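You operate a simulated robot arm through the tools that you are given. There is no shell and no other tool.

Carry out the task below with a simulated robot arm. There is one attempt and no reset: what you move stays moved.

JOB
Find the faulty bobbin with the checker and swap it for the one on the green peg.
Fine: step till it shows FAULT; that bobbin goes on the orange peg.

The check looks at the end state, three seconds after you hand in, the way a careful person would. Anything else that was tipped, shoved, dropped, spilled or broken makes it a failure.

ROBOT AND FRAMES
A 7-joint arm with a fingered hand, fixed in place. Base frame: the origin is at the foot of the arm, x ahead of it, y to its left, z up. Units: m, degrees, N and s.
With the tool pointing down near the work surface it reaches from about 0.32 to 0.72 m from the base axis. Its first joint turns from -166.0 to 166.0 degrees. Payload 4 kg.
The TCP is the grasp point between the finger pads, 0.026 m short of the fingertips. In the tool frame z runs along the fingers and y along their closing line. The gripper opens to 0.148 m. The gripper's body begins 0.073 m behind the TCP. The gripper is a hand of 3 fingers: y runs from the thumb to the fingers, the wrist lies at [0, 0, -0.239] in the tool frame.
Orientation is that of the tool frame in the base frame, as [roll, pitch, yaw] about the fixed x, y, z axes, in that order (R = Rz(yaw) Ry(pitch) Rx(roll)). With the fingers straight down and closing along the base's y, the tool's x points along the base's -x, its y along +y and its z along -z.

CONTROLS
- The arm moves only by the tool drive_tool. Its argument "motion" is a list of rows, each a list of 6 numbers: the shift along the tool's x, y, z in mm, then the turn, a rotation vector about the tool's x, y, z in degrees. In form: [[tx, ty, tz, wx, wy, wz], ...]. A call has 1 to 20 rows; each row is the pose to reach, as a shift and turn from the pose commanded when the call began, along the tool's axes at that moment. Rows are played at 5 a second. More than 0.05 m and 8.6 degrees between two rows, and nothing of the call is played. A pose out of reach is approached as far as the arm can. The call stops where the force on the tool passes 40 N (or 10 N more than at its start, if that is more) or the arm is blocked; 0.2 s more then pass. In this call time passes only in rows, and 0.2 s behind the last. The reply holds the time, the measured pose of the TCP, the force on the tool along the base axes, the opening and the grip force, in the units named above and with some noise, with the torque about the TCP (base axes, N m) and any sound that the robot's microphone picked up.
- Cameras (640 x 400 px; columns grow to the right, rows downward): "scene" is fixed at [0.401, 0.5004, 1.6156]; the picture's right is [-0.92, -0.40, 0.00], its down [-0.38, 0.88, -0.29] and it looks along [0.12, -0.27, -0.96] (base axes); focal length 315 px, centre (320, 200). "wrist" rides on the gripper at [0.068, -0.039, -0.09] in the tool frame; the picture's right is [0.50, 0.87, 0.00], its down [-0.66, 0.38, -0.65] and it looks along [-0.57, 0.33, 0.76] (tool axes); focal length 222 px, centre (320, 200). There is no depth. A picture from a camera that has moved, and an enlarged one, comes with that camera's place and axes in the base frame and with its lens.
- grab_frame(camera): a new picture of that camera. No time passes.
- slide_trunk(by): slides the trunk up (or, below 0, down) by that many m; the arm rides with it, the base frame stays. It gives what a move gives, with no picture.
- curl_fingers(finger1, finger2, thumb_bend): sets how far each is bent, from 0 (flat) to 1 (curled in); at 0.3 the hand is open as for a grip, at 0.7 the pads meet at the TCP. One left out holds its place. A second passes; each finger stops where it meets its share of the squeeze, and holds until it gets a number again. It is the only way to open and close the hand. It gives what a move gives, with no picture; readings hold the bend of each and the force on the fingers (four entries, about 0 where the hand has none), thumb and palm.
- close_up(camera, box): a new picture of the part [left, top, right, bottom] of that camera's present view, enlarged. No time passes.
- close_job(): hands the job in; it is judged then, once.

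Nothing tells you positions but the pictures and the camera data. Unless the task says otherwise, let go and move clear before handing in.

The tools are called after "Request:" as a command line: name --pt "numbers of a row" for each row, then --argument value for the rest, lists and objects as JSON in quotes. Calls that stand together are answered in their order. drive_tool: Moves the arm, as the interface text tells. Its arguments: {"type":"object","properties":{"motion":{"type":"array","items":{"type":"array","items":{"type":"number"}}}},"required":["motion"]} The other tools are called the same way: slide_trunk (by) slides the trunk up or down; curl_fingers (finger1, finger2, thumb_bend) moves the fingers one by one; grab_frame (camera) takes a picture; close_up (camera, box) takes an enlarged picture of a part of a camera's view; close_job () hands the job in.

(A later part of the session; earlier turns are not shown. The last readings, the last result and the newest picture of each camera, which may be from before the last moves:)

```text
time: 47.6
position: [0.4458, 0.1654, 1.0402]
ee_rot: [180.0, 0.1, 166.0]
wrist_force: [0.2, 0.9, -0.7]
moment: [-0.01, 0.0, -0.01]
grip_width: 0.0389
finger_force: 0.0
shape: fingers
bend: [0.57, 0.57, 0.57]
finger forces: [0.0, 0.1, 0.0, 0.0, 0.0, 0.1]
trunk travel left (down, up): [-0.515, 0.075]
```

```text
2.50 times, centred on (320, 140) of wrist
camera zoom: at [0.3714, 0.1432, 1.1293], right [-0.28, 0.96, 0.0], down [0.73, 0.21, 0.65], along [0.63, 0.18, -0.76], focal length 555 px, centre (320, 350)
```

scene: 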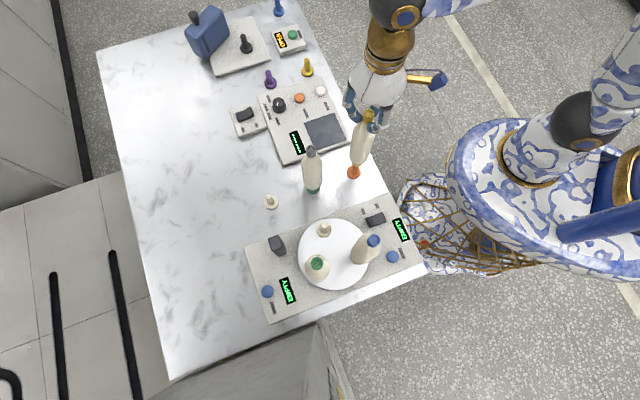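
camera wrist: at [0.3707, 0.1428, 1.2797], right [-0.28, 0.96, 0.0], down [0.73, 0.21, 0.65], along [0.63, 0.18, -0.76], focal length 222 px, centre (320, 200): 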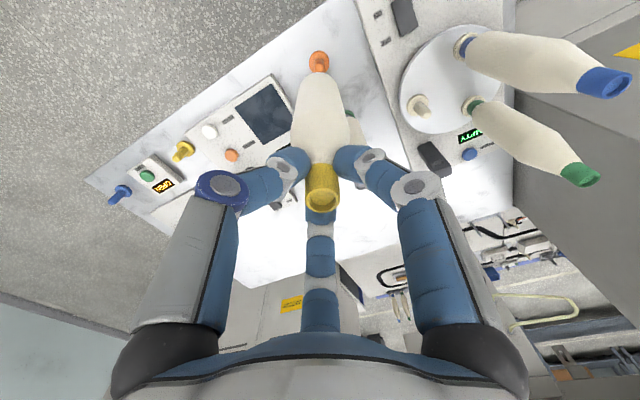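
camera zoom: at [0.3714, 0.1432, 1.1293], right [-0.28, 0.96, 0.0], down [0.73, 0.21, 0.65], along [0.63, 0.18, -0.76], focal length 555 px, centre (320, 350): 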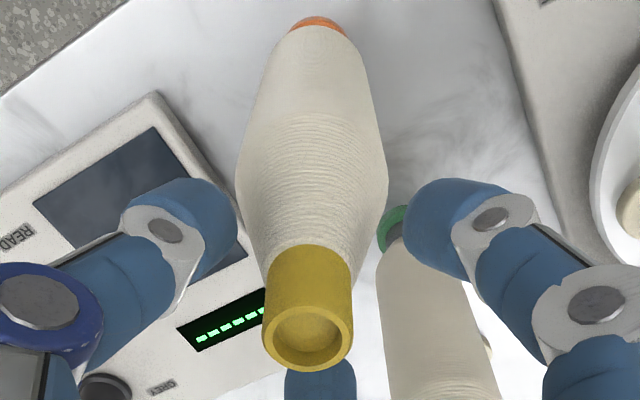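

The yellow bobbin is on the orange peg. I'll rise straight up, then move over to the grey-capped bobbin on the green peg.

Request:
drive_tool --pt "0 0 -8 0 0 0" --pt "0 0 -18 0 0 0" --pt "0 0 -30 0 0 0" --pt "0 0 -42 0 0 0" --pt "0 0 -54 0 0 0" --pt "0 0 -66 0 0 0" --pt "0 0 -78 0 0 0" --pt "0 0 -90 0 0 0"

Request:
drive_tool --pt "-10.2 17.1 0 0 0 0" --pt "-20.4 34.3 0 0 0 0" --pt "-30.6 51.4 0 0 0 0" --pt "-40.8 68.5 0 0 0 0" --pt "-51 85.7 0 0 0 0" --pt "-61.2 102.8 0 0 0 0"

Request:
grab_frame --camera "wrist"

Request:
close_up --camera "wrist" --box '[260, 80, 380, 180]'

Request:
close_up --camera "scene" --box '[280, 120, 400, 220]'

```text
time: 49.4
position: [0.4486, 0.1654, 1.1305]
ee_rot: [180.0, 0.0, 166.0]
wrist_force: [0.7, 0.1, 0.6]
moment: [0.02, 0.02, 0.04]
grip_width: 0.0385
finger_force: 0.1
shape: fingers
bend: [0.57, 0.57, 0.57]
finger forces: [0.0, 0.0, 0.0, 0.0, 0.0, 0.1]
trunk travel left (down, up): [-0.515, 0.075]
```

```text
time: 50.8
position: [0.532, 0.2511, 1.1285]
ee_rot: [180.0, -0.1, 166.0]
wrist_force: [0.5, 0.4, 0.3]
moment: [-0.01, 0.03, 0.0]
grip_width: 0.0387
finger_force: 0.0
shape: fingers
bend: [0.57, 0.57, 0.57]
finger forces: [0.0, 0.0, 0.0, 0.0, 0.0, 0.0]
trunk travel left (down, up): [-0.515, 0.075]
```

```text
taken
camera wrist: at [0.4566, 0.2285, 1.2195], right [-0.28, 0.96, 0.0], down [0.73, 0.21, 0.65], along [0.63, 0.18, -0.76], focal length 222 px, centre (320, 200)
```

wrist: 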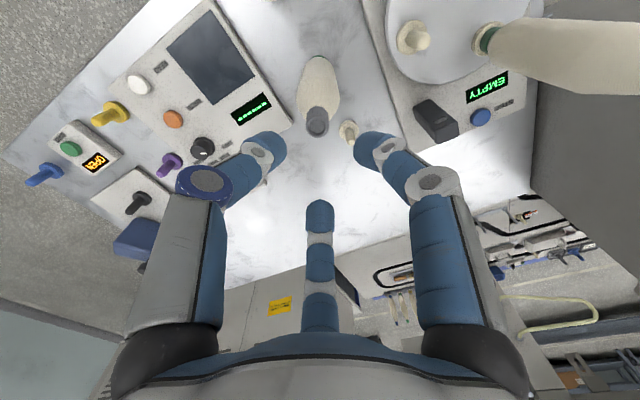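

```text
4.00 times, centred on (320, 130) of wrist
camera zoom: at [0.4566, 0.2285, 1.2195], right [-0.28, 0.96, 0.0], down [0.73, 0.21, 0.65], along [0.63, 0.18, -0.76], focal length 888 px, centre (320, 480)
```

zoom: 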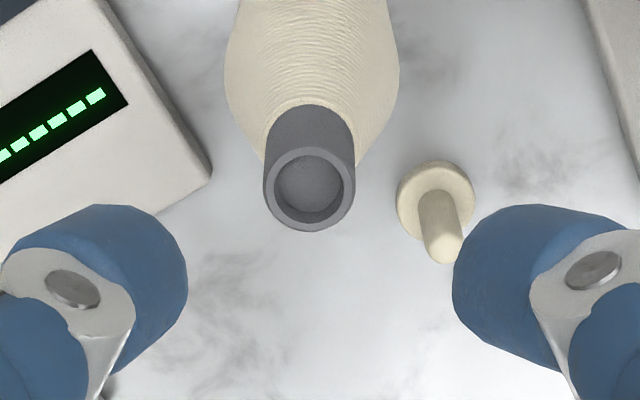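

```text
4.00 times, centred on (340, 170) of scene
camera zoom: at [0.401, 0.5004, 1.6156], right [-0.92, -0.4, 0.0], down [-0.38, 0.88, -0.29], along [0.12, -0.27, -0.96], focal length 1258 px, centre (240, 320)
```

zoom: 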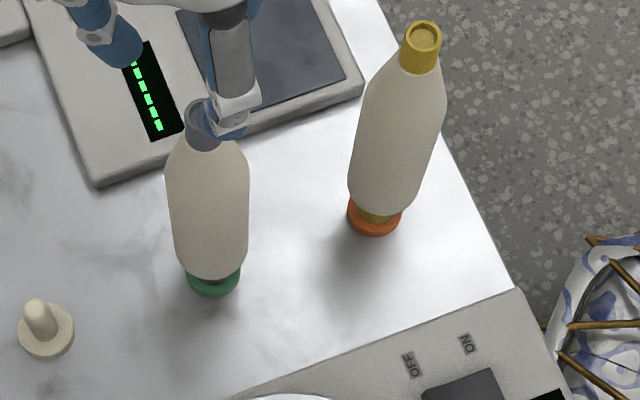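

The grey cap is about 3 mm off the grasp axis. I'll correct, descend partway and re-check.

Request:
curl_fingers --finger1 0.5 --finger2 0.5 --thumb_bend 0.5

Request:
drive_tool --pt "1.2 -3.3 8 0 0 0" --pt "1.2 -3.3 18 0 0 0" --pt "1.2 -3.3 28 0 0 0" --pt "1.2 -3.3 38 0 0 0" --pt "1.2 -3.3 45 0 0 0"

Request:
close_up --camera "wrist" --box '[260, 100, 380, 200]'

Request:
close_up --camera "scene" --box '[280, 120, 400, 220]'

```text
time: 51.8
position: [0.5311, 0.2508, 1.129]
ee_rot: [180.0, 0.1, 165.9]
wrist_force: [0.0, -0.1, -1.5]
moment: [0.0, -0.01, -0.01]
grip_width: 0.0617
finger_force: 0.1
shape: fingers
bend: [0.5, 0.5, 0.5]
finger forces: [0.0, 0.0, 0.0, 0.0, 0.0, 0.0]
trunk travel left (down, up): [-0.515, 0.075]
```

```text
time: 53.0
position: [0.531, 0.2476, 1.0836]
ee_rot: [-180.0, 0.0, 166.1]
wrist_force: [-1.0, -0.7, 0.2]
moment: [0.01, 0.02, -0.03]
grip_width: 0.0619
finger_force: 0.0
shape: fingers
bend: [0.5, 0.5, 0.5]
finger forces: [0.0, 0.0, 0.0, 0.0, 0.0, 0.0]
trunk travel left (down, up): [-0.515, 0.075]
```

```text
4.00 times, centred on (320, 150) of wrist
camera zoom: at [0.4542, 0.2258, 1.1731], right [-0.28, 0.96, 0.0], down [0.73, 0.21, 0.65], along [0.63, 0.18, -0.76], focal length 888 px, centre (320, 400)
```

zoom: 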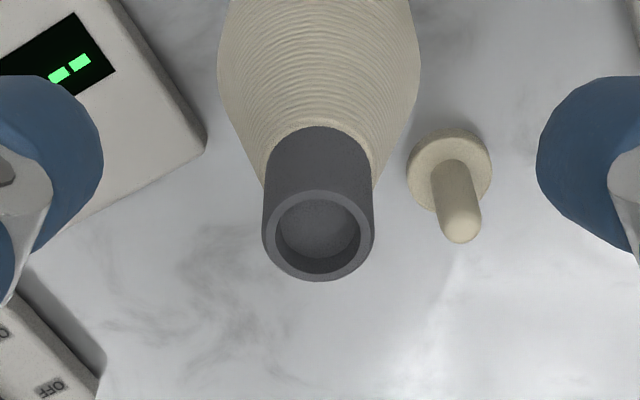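

```text
4.00 times, centred on (340, 170) of scene
camera zoom: at [0.401, 0.5004, 1.6156], right [-0.92, -0.4, 0.0], down [-0.38, 0.88, -0.29], along [0.12, -0.27, -0.96], focal length 1258 px, centre (240, 320)
```

zoom: 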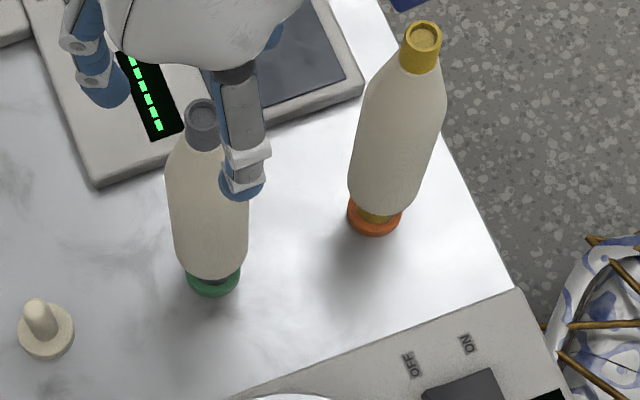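

The grey cap is now on-axis, with its top at z ≈ 1.038. I'll descend to grasp height.

Request:
drive_tool --pt "0 0 8 0 0 0" --pt "0 0 16 0 0 0" --pt "0 0 24 0 0 0" --pt "0 0 32 0 0 0" --pt "0 0 40 0 0 0"

Request:
curl_fingers --finger1 0.61 --finger2 0.61 --thumb_bend 0.61

Request:
close_up --camera "wrist" --box '[220, 100, 420, 260]'

Request:
close_up --camera "scene" --box '[280, 120, 400, 220]'

```text
time: 54.2
position: [0.5284, 0.2489, 1.0444]
ee_rot: [-180.0, 0.0, 166.0]
wrist_force: [0.7, 0.1, -0.8]
moment: [-0.03, 0.01, 0.01]
grip_width: 0.0616
finger_force: 0.0
shape: fingers
bend: [0.5, 0.5, 0.5]
finger forces: [0.1, 0.0, 0.1, 0.0, 0.1, 0.1]
trunk travel left (down, up): [-0.515, 0.075]
```

```text
time: 55.2
position: [0.5286, 0.2484, 1.0444]
ee_rot: [-180.0, 0.0, 166.0]
wrist_force: [0.3, 0.2, -0.1]
moment: [0.01, 0.0, -0.03]
grip_width: 0.027
finger_force: 0.1
shape: fingers
bend: [0.61, 0.61, 0.61]
finger forces: [0.0, 0.0, 0.1, 0.0, 0.0, 0.1]
trunk travel left (down, up): [-0.515, 0.075]
```

```text
2.50 times, centred on (320, 180) of wrist
camera zoom: at [0.4539, 0.2261, 1.1343], right [-0.28, 0.96, 0.0], down [0.73, 0.21, 0.65], along [0.63, 0.18, -0.76], focal length 555 px, centre (320, 250)
```

zoom: 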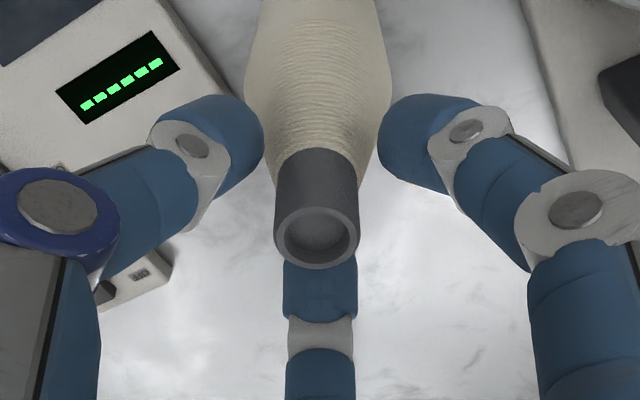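

```text
4.00 times, centred on (340, 170) of scene
camera zoom: at [0.401, 0.5004, 1.6156], right [-0.92, -0.4, 0.0], down [-0.38, 0.88, -0.29], along [0.12, -0.27, -0.96], focal length 1258 px, centre (240, 320)
```

zoom: 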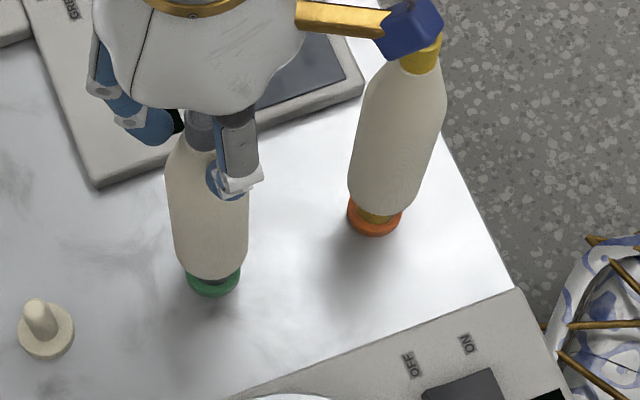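

I'll go 4 mm lower to match the grip height used on the yellow bobbin, then close.

Request:
drive_tool --pt "0 0 2 0 0 0" --pt "0 0 4 0 0 0"

Request:
curl_fingers --finger1 0.7 --finger2 0.7 --thumb_bend 0.7

Request:
close_up --camera "wrist" --box '[220, 100, 420, 260]'

Request:
close_up --camera "scene" --box '[280, 120, 400, 220]'

```text
time: 55.8
position: [0.5297, 0.247, 1.0404]
ee_rot: [-180.0, 0.0, 166.0]
wrist_force: [-0.3, 0.7, -0.2]
moment: [0.01, -0.01, -0.04]
grip_width: 0.0271
finger_force: 0.0
shape: fingers
bend: [0.61, 0.61, 0.61]
finger forces: [0.0, 0.0, 0.1, 0.1, 0.1, 0.0]
trunk travel left (down, up): [-0.515, 0.075]
```

```text
time: 56.8
position: [0.5284, 0.247, 1.041]
ee_rot: [179.9, 0.1, 166.0]
wrist_force: [-0.4, 0.4, -0.3]
moment: [-0.02, 0.0, 0.0]
grip_width: 0.0133
finger_force: 7.0
shape: fingers
bend: [0.65, 0.64, 0.67]
finger forces: [4.4, 4.6, 0.0, 0.1, 5.2, 0.0]
trunk travel left (down, up): [-0.515, 0.075]
```

```text
2.50 times, centred on (320, 180) of wrist
camera zoom: at [0.4541, 0.2255, 1.1307], right [-0.28, 0.96, 0.0], down [0.73, 0.21, 0.65], along [0.63, 0.18, -0.76], focal length 555 px, centre (320, 250)
```

zoom: 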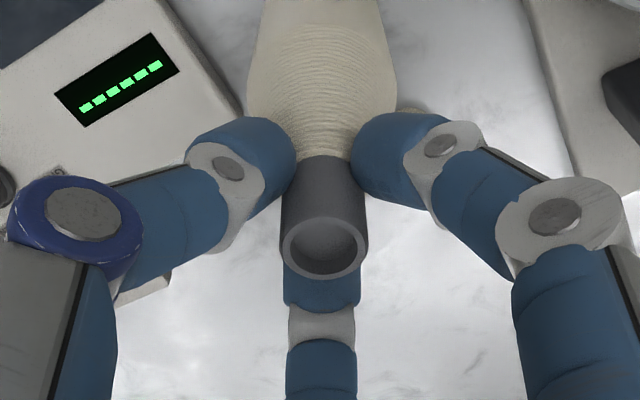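

```text
4.00 times, centred on (340, 170) of scene
camera zoom: at [0.401, 0.5004, 1.6156], right [-0.92, -0.4, 0.0], down [-0.38, 0.88, -0.29], along [0.12, -0.27, -0.96], focal length 1258 px, centre (240, 320)
```

zoom: 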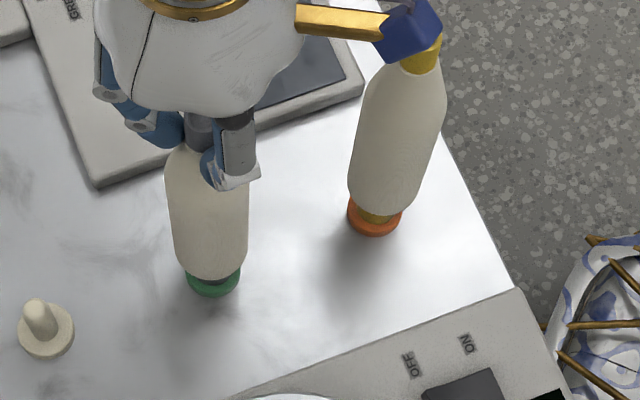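

The grip matches the previous one. I'll lift straight up off the green peg, first a short test.

Request:
drive_tool --pt "0 0 -4 0 0 0" --pt "0 0 -8 0 0 0" --pt "0 0 -12 0 0 0" --pt "0 0 -16 0 0 0" --pt "0 0 -20 0 0 0"

Request:
close_up --camera "scene" --box '[280, 120, 400, 220]'

Request:
close_up --camera "wrist" --box '[220, 100, 420, 260]'

```text
time: 58.0
position: [0.5291, 0.2474, 1.0614]
ee_rot: [179.9, 0.1, 166.0]
wrist_force: [-0.1, -0.4, -2.3]
moment: [0.01, -0.02, -0.03]
grip_width: 0.0133
finger_force: 6.4
shape: fingers
bend: [0.65, 0.64, 0.67]
finger forces: [4.1, 4.2, 0.0, 0.0, 4.8, 0.0]
trunk travel left (down, up): [-0.515, 0.075]
```

```text
4.00 times, centred on (340, 170) of scene
camera zoom: at [0.401, 0.5004, 1.6156], right [-0.92, -0.4, 0.0], down [-0.38, 0.88, -0.29], along [0.12, -0.27, -0.96], focal length 1258 px, centre (240, 320)
```

zoom: 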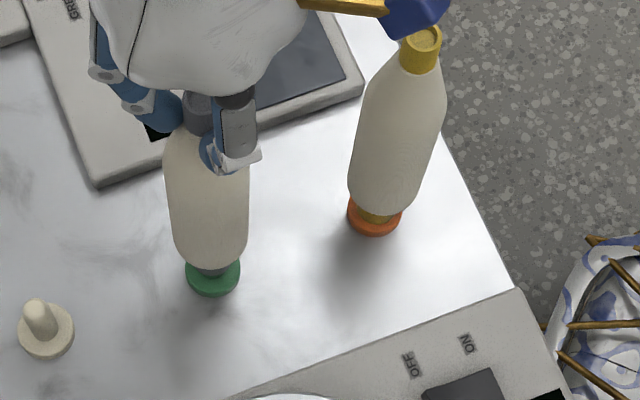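

```text
2.50 times, centred on (320, 180) of wrist
camera zoom: at [0.4541, 0.2253, 1.1503], right [-0.28, 0.96, 0.0], down [0.73, 0.21, 0.65], along [0.63, 0.18, -0.76], focal length 555 px, centre (320, 250)
```

zoom: 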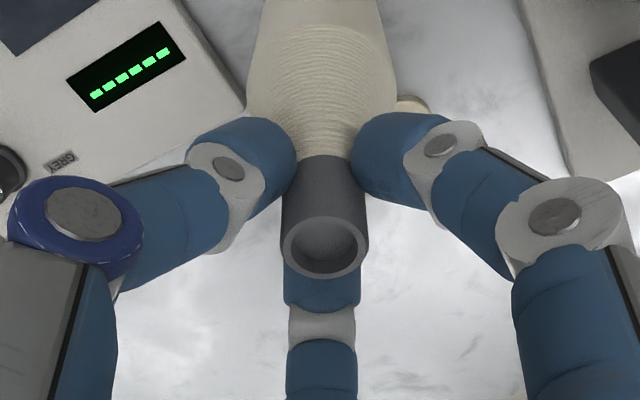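

It's coming up cleanly. I'll continue lifting to travel height.

Request:
drive_tool --pt "0 0 -8 0 0 0" --pt "0 0 -18 0 0 0" --pt "0 0 -28 0 0 0" --pt "0 0 -38 0 0 0" --pt "0 0 -48 0 0 0" --pt "0 0 -58 0 0 0" --pt "0 0 -68 0 0 0" --pt "0 0 -78 0 0 0" --pt "0 0 -88 0 0 0" --pt "0 0 -98 0 0 0" --pt "0 0 -108 0 0 0" --pt "0 0 -118 0 0 0" --pt "0 0 -128 0 0 0" --pt "0 0 -136 0 0 0" --pt "0 0 -140 0 0 0"

Request:
grab_frame --camera "scene"

Request:
close_up --camera "scene" --box '[295, 205, 355, 255]'

Request:
close_up --camera "scene" --box '[280, 150, 340, 200]'

```text
time: 61.2
position: [0.5307, 0.2478, 1.1999]
ee_rot: [180.0, 0.0, 166.0]
wrist_force: [0.2, -0.4, -1.8]
moment: [-0.02, 0.02, 0.02]
grip_width: 0.0135
finger_force: 6.1
shape: fingers
bend: [0.65, 0.65, 0.67]
finger forces: [3.9, 4.1, 0.0, 0.1, 4.4, 0.0]
trunk travel left (down, up): [-0.515, 0.075]
```

```text
taken
```

scene: 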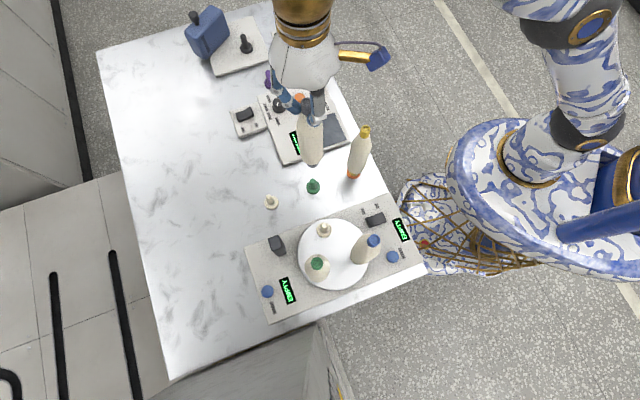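

```text
8.00 times, centred on (325, 230) of scene
camera zoom: at [0.401, 0.5004, 1.6156], right [-0.92, -0.4, 0.0], down [-0.38, 0.88, -0.29], along [0.12, -0.27, -0.96], focal length 2516 px, centre (280, -40)
```

zoom: 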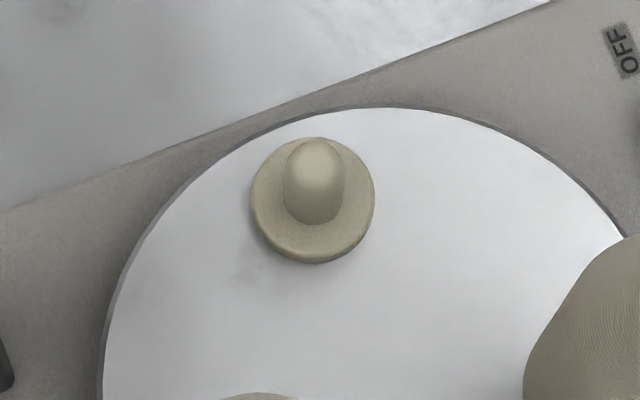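

```text
8.00 times, centred on (310, 175) of scene
camera zoom: at [0.401, 0.5004, 1.6156], right [-0.92, -0.4, 0.0], down [-0.38, 0.88, -0.29], along [0.12, -0.27, -0.96], focal length 2516 px, centre (400, 400)
```

zoom: 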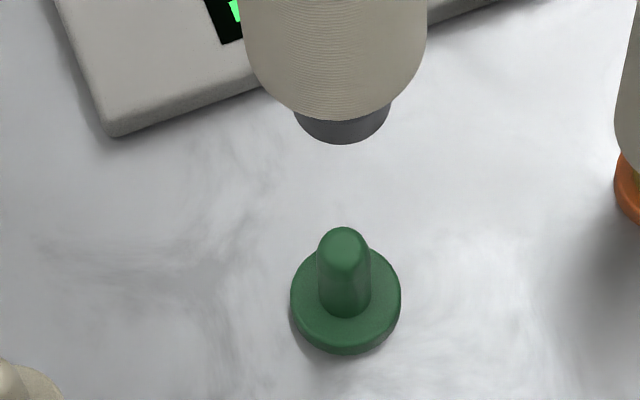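

The grey bobbin is clear of the green peg. The station peg is at about (0.454, 0.353), and my reference TCP from the earlier seated grasp is (0.4527, 0.3528). I'll carry the bobbin there at height.

Request:
drive_tool --pt "6 5 0 0 0 0" --pt "16 13.5 0 0 0 0" --pt "30 25.2 0 0 0 0" --pt "45 37.9 0 0 0 0" --pt "60 50.5 0 0 0 0" --pt "75 63.1 0 0 0 0" --pt "88 74 0 0 0 0" --pt "96 80.8 0 0 0 0" --pt "100.1 84.2 0 0 0 0" --pt "100.1 84.2 0 0 0 0"

Request:
grab_frame --camera "wrist"

Request:
close_up --camera "scene" --box '[285, 175, 365, 255]'

Request:
close_up --camera "wrist" --box '[270, 50, 370, 120]'

```text
time: 63.4
position: [0.4519, 0.3522, 1.2002]
ee_rot: [179.9, 0.0, 166.1]
wrist_force: [-0.3, 0.1, -1.6]
moment: [0.01, -0.02, -0.04]
grip_width: 0.0131
finger_force: 6.3
shape: fingers
bend: [0.65, 0.65, 0.67]
finger forces: [3.8, 3.9, 0.0, 0.0, 4.3, 0.1]
trunk travel left (down, up): [-0.515, 0.075]
```

```text
taken
camera wrist: at [0.3771, 0.3314, 1.2902], right [-0.28, 0.96, 0.0], down [0.73, 0.21, 0.65], along [0.63, 0.18, -0.76], focal length 222 px, centre (320, 200)
```

wrist: 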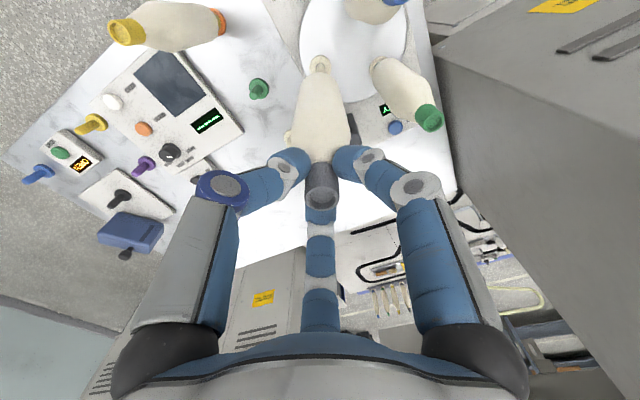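

```text
5.00 times, centred on (325, 215) of scene
camera zoom: at [0.401, 0.5004, 1.6156], right [-0.92, -0.4, 0.0], down [-0.38, 0.88, -0.29], along [0.12, -0.27, -0.96], focal length 1573 px, centre (295, 125)
```

zoom: 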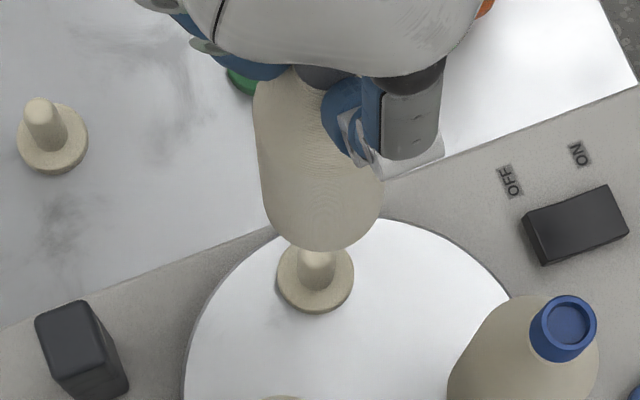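

```text
5.71 times, centred on (320, 85) of wrist
camera zoom: at [0.3771, 0.3314, 1.2902], right [-0.28, 0.96, 0.0], down [0.73, 0.21, 0.65], along [0.63, 0.18, -0.76], focal length 1269 px, centre (320, 857)
```

zoom: 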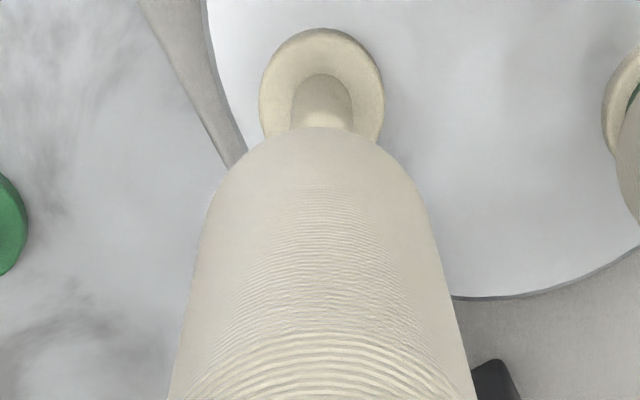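

It's nearly aligned, with the peg about 1.4 mm further along the tool's +y. I'll apply that and lower to just above the peg tip.

Request:
drive_tool --pt "0 1.4 0 0 0 0" --pt "0 1.4 10 0 0 0" --pt "0 1.4 20 0 0 0" --pt "0 1.4 30 0 0 0" --pt "0 1.4 40 0 0 0" --pt "0 1.4 47 0 0 0" --pt "0 1.4 47 0 0 0"

Request:
close_up --camera "scene" --box '[295, 185, 355, 255]'

Request:
close_up --camera "wrist" --box '[270, 50, 370, 120]'

Request:
close_up --camera "wrist" --box '[220, 100, 420, 260]'

```text
time: 65.0
position: [0.4539, 0.3548, 1.1534]
ee_rot: [180.0, 0.0, 166.1]
wrist_force: [1.1, 0.0, -1.5]
moment: [0.01, -0.05, 0.02]
grip_width: 0.0131
finger_force: 5.8
shape: fingers
bend: [0.65, 0.65, 0.67]
finger forces: [3.7, 4.0, 0.0, 0.0, 4.2, 0.0]
trunk travel left (down, up): [-0.515, 0.075]
```

```text
5.71 times, centred on (325, 220) of scene
camera zoom: at [0.401, 0.5004, 1.6156], right [-0.92, -0.4, 0.0], down [-0.38, 0.88, -0.29], along [0.12, -0.27, -0.96], focal length 1798 px, centre (291, 86)
```

zoom: 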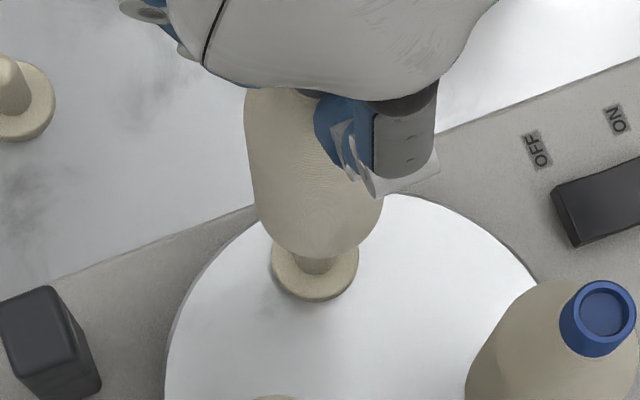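

```text
5.71 times, centred on (320, 85) of wrist
camera zoom: at [0.3783, 0.3321, 1.2434], right [-0.28, 0.96, 0.0], down [0.73, 0.21, 0.65], along [0.63, 0.18, -0.76], focal length 1269 px, centre (320, 857)
```

zoom: 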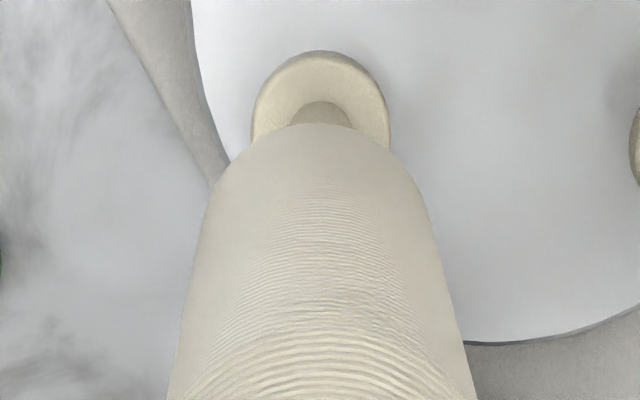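

```text
2.50 times, centred on (320, 180) of wrist
camera zoom: at [0.3783, 0.3321, 1.2434], right [-0.28, 0.96, 0.0], down [0.73, 0.21, 0.65], along [0.63, 0.18, -0.76], focal length 555 px, centre (320, 250)
```

zoom: 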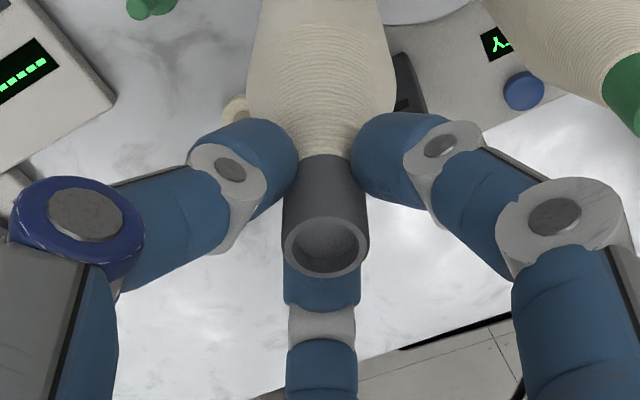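

The arm landed about 1 mm short of the commanded shift. I'll zoom to measure the offset between bobbin and peg more exactly.

Request:
close_up --camera "wrist" --box '[295, 52, 345, 84]'

Request:
close_up --camera "wrist" --box '[285, 80, 355, 124]'

Request:
close_up --camera "scene" --box '[300, 205, 350, 245]'

```text
12.50 times, centred on (320, 68) of wrist
camera zoom: at [0.3783, 0.3321, 1.2434], right [-0.28, 0.96, 0.0], down [0.73, 0.21, 0.65], along [0.63, 0.18, -0.76], focal length 2776 px, centre (320, 1850)
```

zoom: 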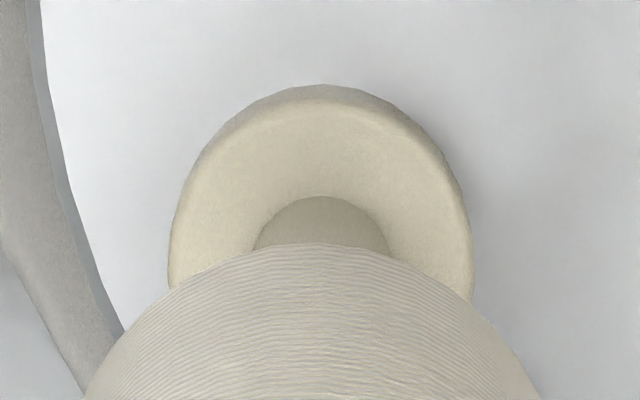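

```text
9.09 times, centred on (320, 102) of wrist
camera zoom: at [0.3783, 0.3321, 1.2434], right [-0.28, 0.96, 0.0], down [0.73, 0.21, 0.65], along [0.63, 0.18, -0.76], focal length 2019 px, centre (320, 1091)
```

zoom: 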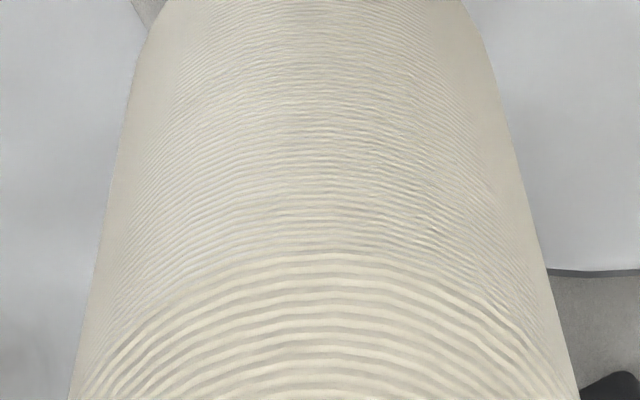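

```text
10.00 times, centred on (325, 225) of scene
camera zoom: at [0.401, 0.5004, 1.6156], right [-0.92, -0.4, 0.0], down [-0.38, 0.88, -0.29], along [0.12, -0.27, -0.96], focal length 3146 px, centre (270, -50)
```

zoom: 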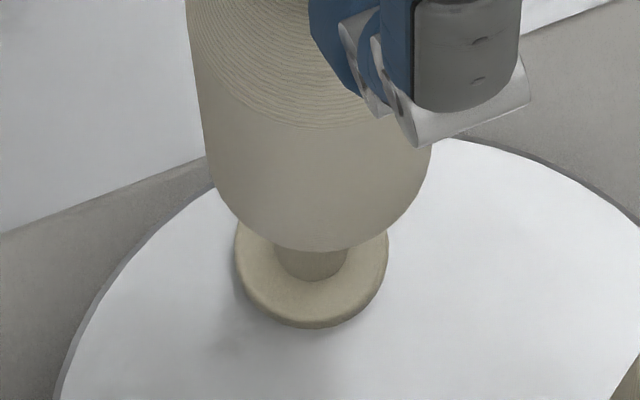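

The offset left is about 1.2 mm, mostly in +y. I'll correct it and check that the camera pose actually moved.

Request:
drive_tool --pt "0.3 0.6 0 0 0 0" --pt "0.6 1.2 0 0 0 0" --pt "0.6 1.2 0 0 0 0"

Request:
close_up --camera "wrist" --box '[295, 52, 345, 84]'

Request:
close_up --camera "scene" --box '[300, 205, 350, 245]'

```text
time: 65.8
position: [0.4518, 0.3559, 1.1533]
ee_rot: [180.0, 0.0, 166.0]
wrist_force: [0.1, 0.6, -1.6]
moment: [0.0, 0.01, 0.05]
grip_width: 0.0129
finger_force: 6.1
shape: fingers
bend: [0.65, 0.65, 0.67]
finger forces: [3.7, 4.0, 0.0, 0.1, 4.3, 0.1]
trunk travel left (down, up): [-0.515, 0.075]
```

```text
12.50 times, centred on (320, 68) of wrist
camera zoom: at [0.3777, 0.3339, 1.2435], right [-0.28, 0.96, 0.0], down [0.73, 0.21, 0.65], along [0.63, 0.18, -0.76], focal length 2776 px, centre (320, 1850)
```

zoom: 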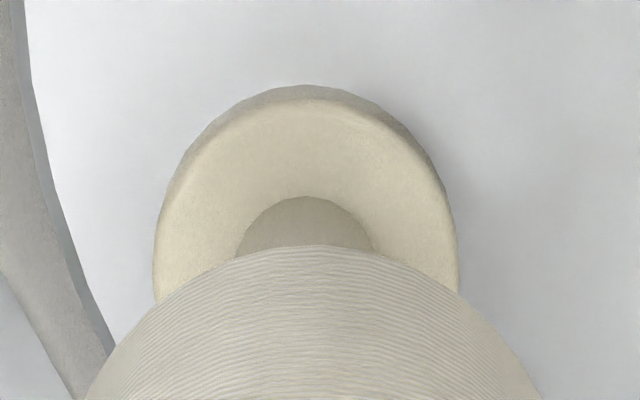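

```text
10.00 times, centred on (325, 225) of scene
camera zoom: at [0.401, 0.5004, 1.6156], right [-0.92, -0.4, 0.0], down [-0.38, 0.88, -0.29], along [0.12, -0.27, -0.96], focal length 3146 px, centre (270, -50)
```

zoom: 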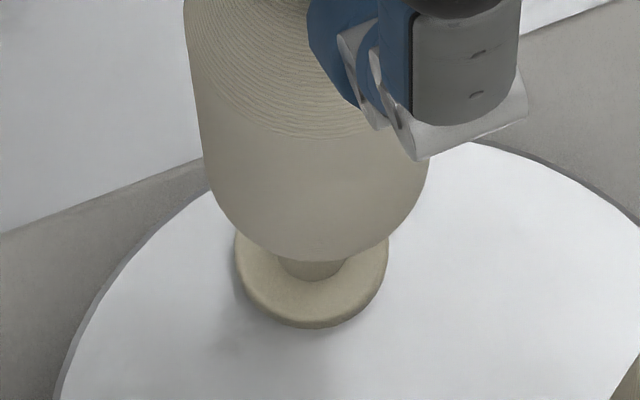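

Now the offset is under 1 mm in both views. I'll apply a tiny correction and start lowering over the peg, watching the force.

Request:
drive_tool --pt "0 -0.4 4 0 0 0" --pt "0 -0.4 8 0 0 0" --pt "0 -0.4 12 0 0 0" --pt "0 -0.4 16 0 0 0"

Request:
close_up --camera "wrist" --box '[295, 52, 345, 84]'

Request:
close_up --camera "scene" --box '[300, 205, 350, 245]'

```text
time: 66.8
position: [0.453, 0.3555, 1.1371]
ee_rot: [-180.0, 0.0, 166.0]
wrist_force: [0.4, -0.1, -1.8]
moment: [-0.03, 0.0, -0.04]
grip_width: 0.0126
finger_force: 5.9
shape: fingers
bend: [0.65, 0.65, 0.67]
finger forces: [3.5, 4.0, 0.0, 0.0, 4.2, 0.1]
trunk travel left (down, up): [-0.515, 0.075]
```

```text
12.50 times, centred on (320, 68) of wrist
camera zoom: at [0.3778, 0.3339, 1.2273], right [-0.28, 0.96, 0.0], down [0.73, 0.21, 0.65], along [0.63, 0.18, -0.76], focal length 2776 px, centre (320, 1850)
```

zoom: 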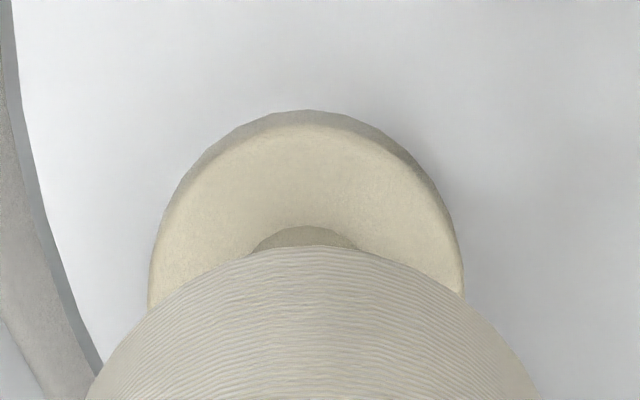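

```text
10.00 times, centred on (325, 225) of scene
camera zoom: at [0.401, 0.5004, 1.6156], right [-0.92, -0.4, 0.0], down [-0.38, 0.88, -0.29], along [0.12, -0.27, -0.96], focal length 3146 px, centre (270, -50)
```

zoom: 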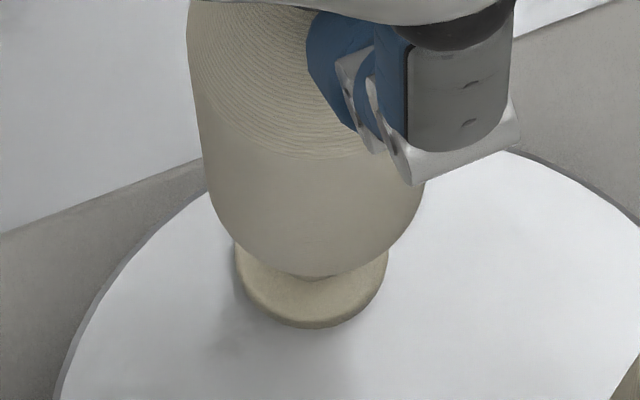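

Request:
drive_tool --pt "0 -0.8 0 0 0 0" --pt "0 -0.8 3 0 0 0" --pt "0 -0.8 6 0 0 0" --pt "0 -0.8 9 0 0 0"

Request:
close_up --camera "wrist" --box '[295, 52, 345, 84]'

Request:
close_up --camera "scene" --box '[300, 205, 350, 245]'

Request:
close_up --camera "wrist" --box '[220, 100, 420, 260]'

```text
time: 67.8
position: [0.4531, 0.354, 1.1287]
ee_rot: [180.0, 0.0, 166.0]
wrist_force: [0.1, -0.6, -2.1]
moment: [0.04, -0.04, 0.05]
grip_width: 0.0126
finger_force: 5.2
shape: fingers
bend: [0.65, 0.65, 0.67]
finger forces: [3.7, 4.0, 0.1, 0.1, 4.3, 0.1]
trunk travel left (down, up): [-0.515, 0.075]
```

```text
12.50 times, centred on (320, 68) of wrist
camera zoom: at [0.3777, 0.3331, 1.2189], right [-0.28, 0.96, 0.0], down [0.73, 0.21, 0.65], along [0.63, 0.18, -0.76], focal length 2776 px, centre (320, 1850)
```

zoom: 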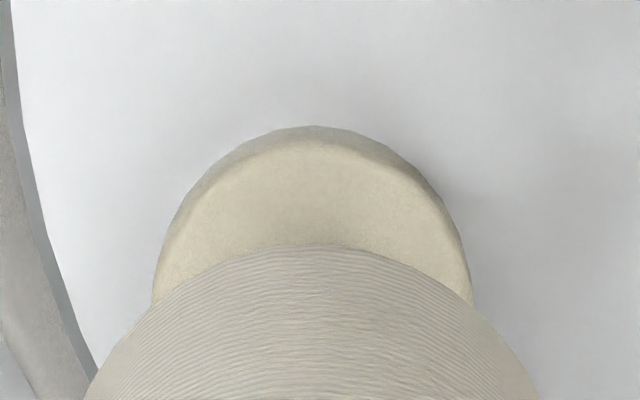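

```text
10.00 times, centred on (325, 225) of scene
camera zoom: at [0.401, 0.5004, 1.6156], right [-0.92, -0.4, 0.0], down [-0.38, 0.88, -0.29], along [0.12, -0.27, -0.96], focal length 3146 px, centre (270, -50)
```

zoom: 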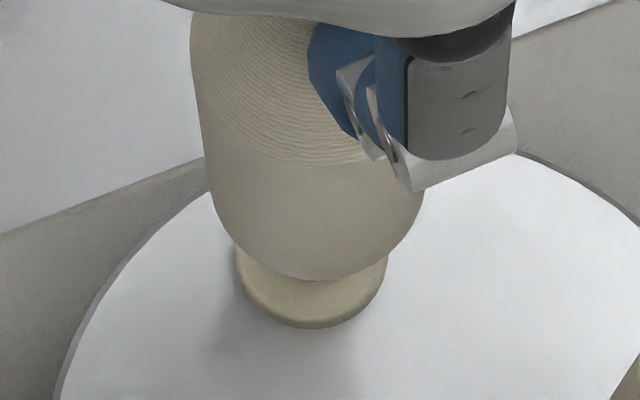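

```text
2.50 times, centred on (320, 180) of wrist
camera zoom: at [0.3777, 0.3331, 1.2189], right [-0.28, 0.96, 0.0], down [0.73, 0.21, 0.65], along [0.63, 0.18, -0.76], focal length 555 px, centre (320, 250)
```

zoom: 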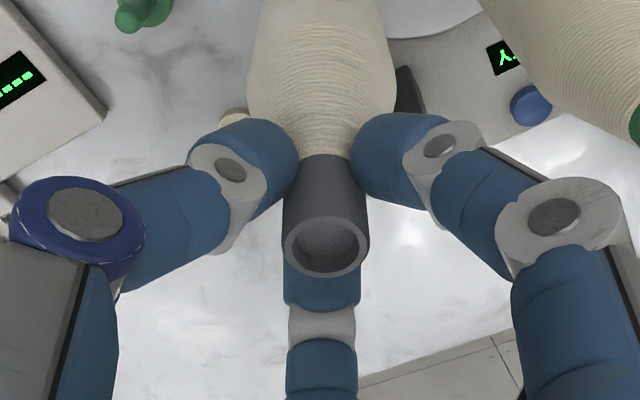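

It's now symmetric in the wrist view. I'll continue lowering in small steps.

Request:
drive_tool --pt "0 0 3 0 0 0" --pt "0 0 6 0 0 0" --pt "0 0 9 0 0 0"

Request:
close_up --camera "wrist" --box '[220, 100, 420, 260]'

Request:
close_up --camera "scene" --box '[300, 205, 350, 245]'

```text
time: 68.6
position: [0.4522, 0.3535, 1.1184]
ee_rot: [-180.0, 0.1, 165.9]
wrist_force: [0.6, 0.6, -2.1]
moment: [0.01, 0.0, -0.01]
grip_width: 0.0128
finger_force: 5.9
shape: fingers
bend: [0.65, 0.65, 0.67]
finger forces: [3.6, 4.0, 0.1, 0.0, 4.1, 0.0]
trunk travel left (down, up): [-0.515, 0.075]
```

```text
2.50 times, centred on (320, 180) of wrist
camera zoom: at [0.377, 0.3328, 1.2092], right [-0.28, 0.96, 0.0], down [0.73, 0.21, 0.65], along [0.63, 0.18, -0.76], focal length 555 px, centre (320, 250)
```

zoom: 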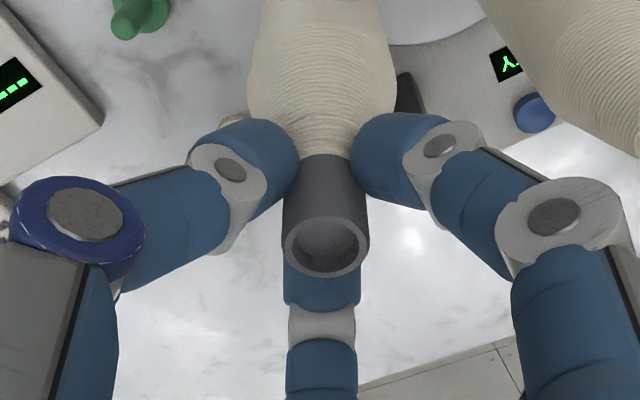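

```text
10.00 times, centred on (325, 225) of scene
camera zoom: at [0.401, 0.5004, 1.6156], right [-0.92, -0.4, 0.0], down [-0.38, 0.88, -0.29], along [0.12, -0.27, -0.96], focal length 3146 px, centre (270, -50)
```

zoom: 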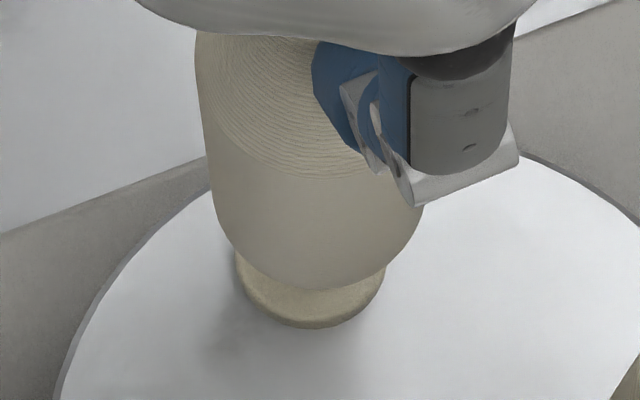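

Request:
drive_tool --pt "0 0 3 0 0 0" --pt "0 0 6 0 0 0" --pt "0 0 9 0 0 0"

Request:
close_up --camera "wrist" --box '[220, 100, 420, 260]'

Request:
close_up --camera "scene" --box '[300, 205, 350, 245]'

Request:
close_up --camera "wrist" --box '[295, 52, 345, 84]'

```text
time: 69.4
position: [0.4527, 0.3544, 1.1099]
ee_rot: [179.9, 0.0, 166.0]
wrist_force: [0.9, -0.3, -1.0]
moment: [-0.01, 0.0, 0.01]
grip_width: 0.0129
finger_force: 5.8
shape: fingers
bend: [0.65, 0.65, 0.67]
finger forces: [3.8, 3.8, 0.0, 0.0, 4.0, 0.0]
trunk travel left (down, up): [-0.515, 0.075]
```

```text
2.50 times, centred on (320, 180) of wrist
camera zoom: at [0.3772, 0.3331, 1.1997], right [-0.28, 0.96, 0.0], down [0.73, 0.21, 0.65], along [0.63, 0.18, -0.76], focal length 555 px, centre (320, 250)
```

zoom: 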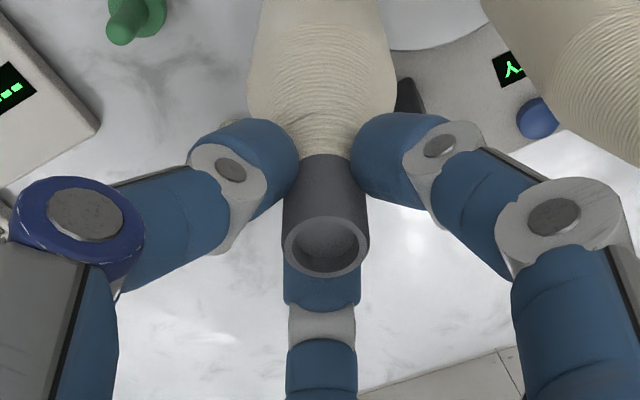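

```text
10.00 times, centred on (325, 225) of scene
camera zoom: at [0.401, 0.5004, 1.6156], right [-0.92, -0.4, 0.0], down [-0.38, 0.88, -0.29], along [0.12, -0.27, -0.96], focal length 3146 px, centre (270, -50)
```

zoom: 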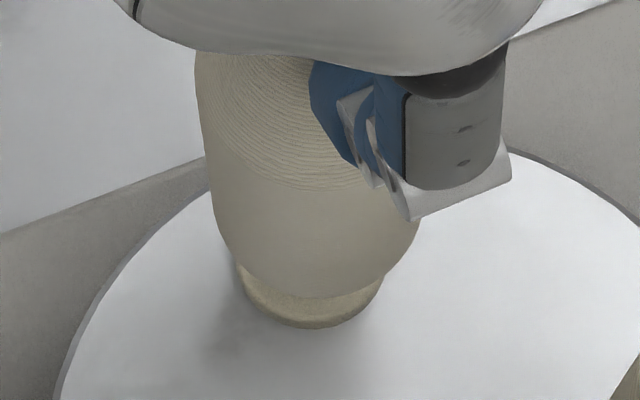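

```text
12.50 times, centred on (320, 68) of wrist
camera zoom: at [0.3772, 0.3331, 1.1997], right [-0.28, 0.96, 0.0], down [0.73, 0.21, 0.65], along [0.63, 0.18, -0.76], focal length 2776 px, centre (320, 1850)
```

zoom: 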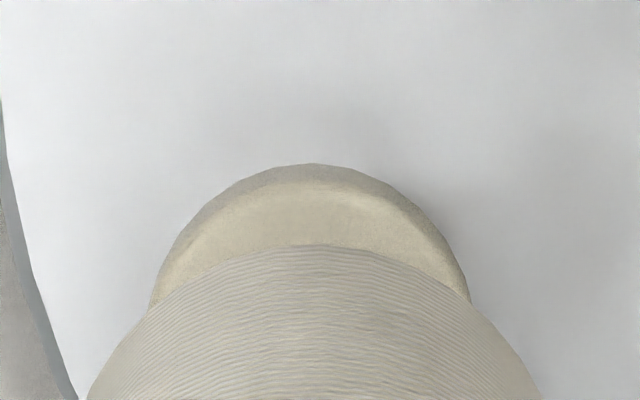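

The bobbin is sliding over the peg freely. I'll continue towards the seat.

Request:
drive_tool --pt "0 0 3 0 0 0" --pt "0 0 6 0 0 0" --pt "0 0 9 0 0 0" --pt "0 0 12 0 0 0"

Request:
close_up --camera "scene" --box '[280, 195, 360, 255]'

Request:
close_up --camera "wrist" --box '[220, 100, 420, 260]'

```text
time: 70.4
position: [0.4528, 0.3554, 1.0974]
ee_rot: [179.9, 0.0, 166.0]
wrist_force: [0.2, -0.7, -1.7]
moment: [0.0, 0.02, -0.03]
grip_width: 0.0126
finger_force: 6.1
shape: fingers
bend: [0.65, 0.65, 0.67]
finger forces: [3.6, 3.9, 0.0, 0.0, 4.2, 0.1]
trunk travel left (down, up): [-0.515, 0.075]
```

```text
6.67 times, centred on (320, 225) of scene
camera zoom: at [0.401, 0.5004, 1.6156], right [-0.92, -0.4, 0.0], down [-0.38, 0.88, -0.29], along [0.12, -0.27, -0.96], focal length 2097 px, centre (320, 33)
```

zoom: 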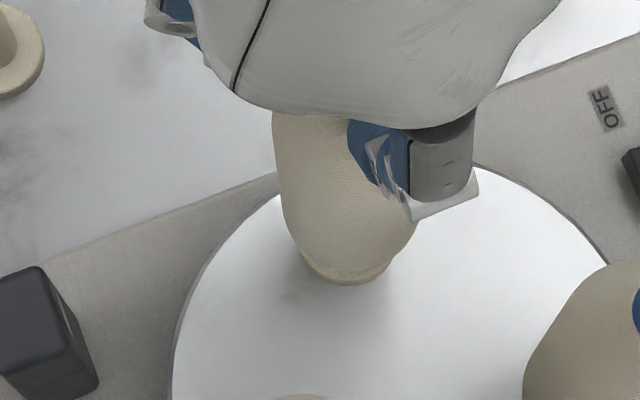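

```text
2.50 times, centred on (320, 180) of wrist
camera zoom: at [0.377, 0.3325, 1.1881], right [-0.28, 0.96, 0.0], down [0.73, 0.21, 0.65], along [0.63, 0.18, -0.76], focal length 555 px, centre (320, 250)
```

zoom: 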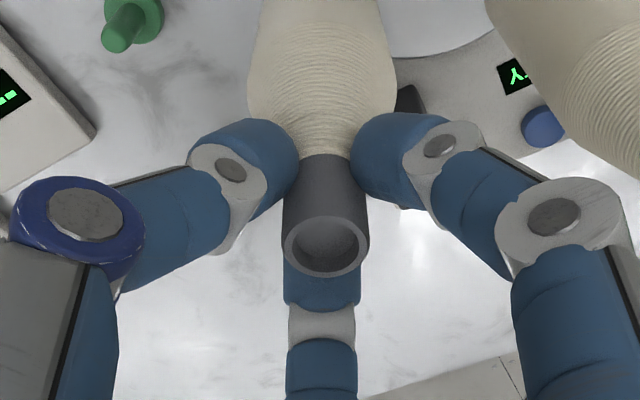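

Now the last few millimetres, in 1 to 2 mm steps.

Request:
drive_tool --pt "0 0 1.5 0 0 0" --pt "0 0 3 0 0 0" --pt "0 0 4 0 0 0"

Request:
close_up --camera "scene" --box '[245, 190, 430, 320]'

```text
time: 71.2
position: [0.4526, 0.3542, 1.0946]
ee_rot: [-179.9, -0.1, 166.0]
wrist_force: [0.0, 0.6, -0.8]
moment: [-0.06, 0.02, 0.04]
grip_width: 0.013
finger_force: 5.6
shape: fingers
bend: [0.65, 0.65, 0.67]
finger forces: [3.7, 3.8, 0.1, 0.0, 4.1, 0.0]
trunk travel left (down, up): [-0.515, 0.075]
```

```text
3.08 times, centred on (338, 255) of scene
camera zoom: at [0.401, 0.5004, 1.6156], right [-0.92, -0.4, 0.0], down [-0.38, 0.88, -0.29], along [0.12, -0.27, -0.96], focal length 968 px, centre (266, 31)
```

zoom: 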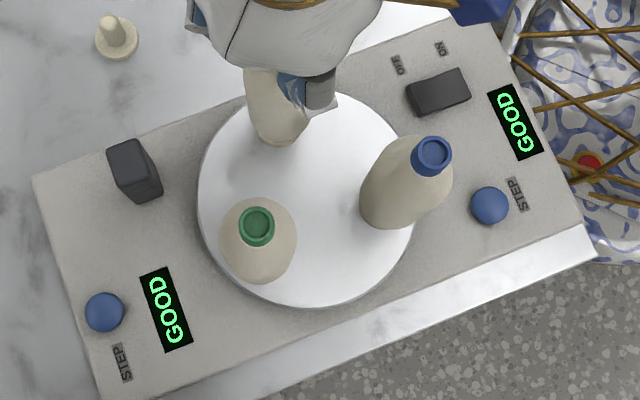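

The checker now reads GOOD for the grey bobbin at that station. I'll lower a couple more millimetres to feel the seat.

Request:
drive_tool --pt "0 0 1 0 0 0" --pt "0 0 2 0 0 0" --pt "0 0 2 0 0 0"

```text
time: 72.0
position: [0.4516, 0.3564, 1.0925]
ee_rot: [-180.0, 0.0, 165.9]
wrist_force: [0.0, -0.5, -1.1]
moment: [0.01, 0.03, 0.0]
grip_width: 0.0127
finger_force: 5.8
shape: fingers
bend: [0.65, 0.65, 0.67]
finger forces: [3.5, 3.9, 0.1, 0.1, 4.1, 0.1]
trunk travel left (down, up): [-0.515, 0.075]
```

Request:
drive_tool --pt "0 0 1 0 0 0" --pt "0 0 2 0 0 0" --pt "0 0 3 0 0 0"

Request:
close_up --camera "scene" --box '[280, 195, 360, 255]'

Request:
close_up --camera "wrist" --box '[220, 100, 420, 260]'

```text
time: 72.8
position: [0.4527, 0.354, 1.0904]
ee_rot: [179.9, 0.1, 165.9]
wrist_force: [0.3, -1.3, 12.1]
moment: [0.01, 0.01, 0.03]
grip_width: 0.0126
finger_force: 11.7
shape: fingers
bend: [0.65, 0.65, 0.67]
finger forces: [7.1, 7.5, 0.0, 0.1, 8.5, 0.0]
trunk travel left (down, up): [-0.515, 0.075]
```

```text
6.67 times, centred on (320, 225) of scene
camera zoom: at [0.401, 0.5004, 1.6156], right [-0.92, -0.4, 0.0], down [-0.38, 0.88, -0.29], along [0.12, -0.27, -0.96], focal length 2097 px, centre (320, 33)
```

zoom: 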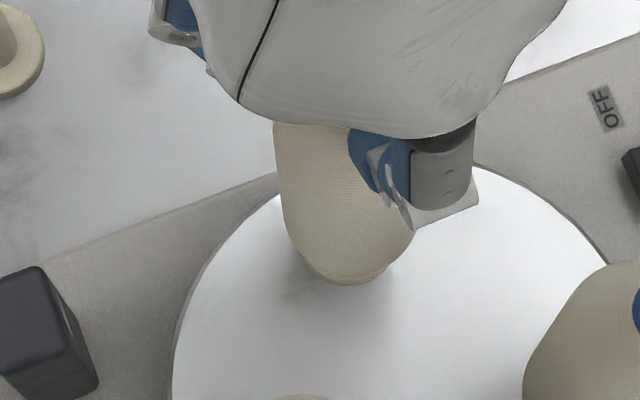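

```text
2.50 times, centred on (320, 180) of wrist
camera zoom: at [0.3764, 0.3325, 1.1802], right [-0.28, 0.96, 0.0], down [0.73, 0.21, 0.66], along [0.63, 0.18, -0.76], focal length 555 px, centre (320, 250)
```

zoom: 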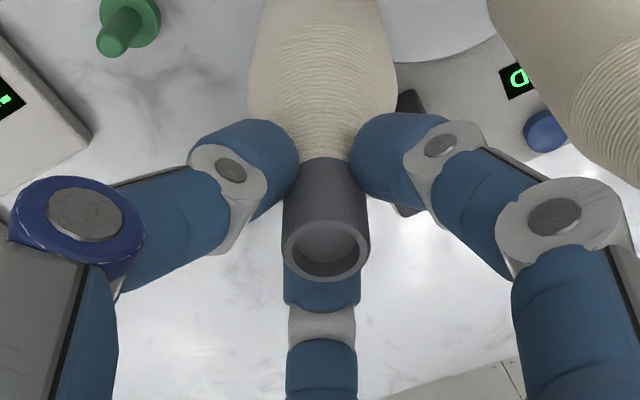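

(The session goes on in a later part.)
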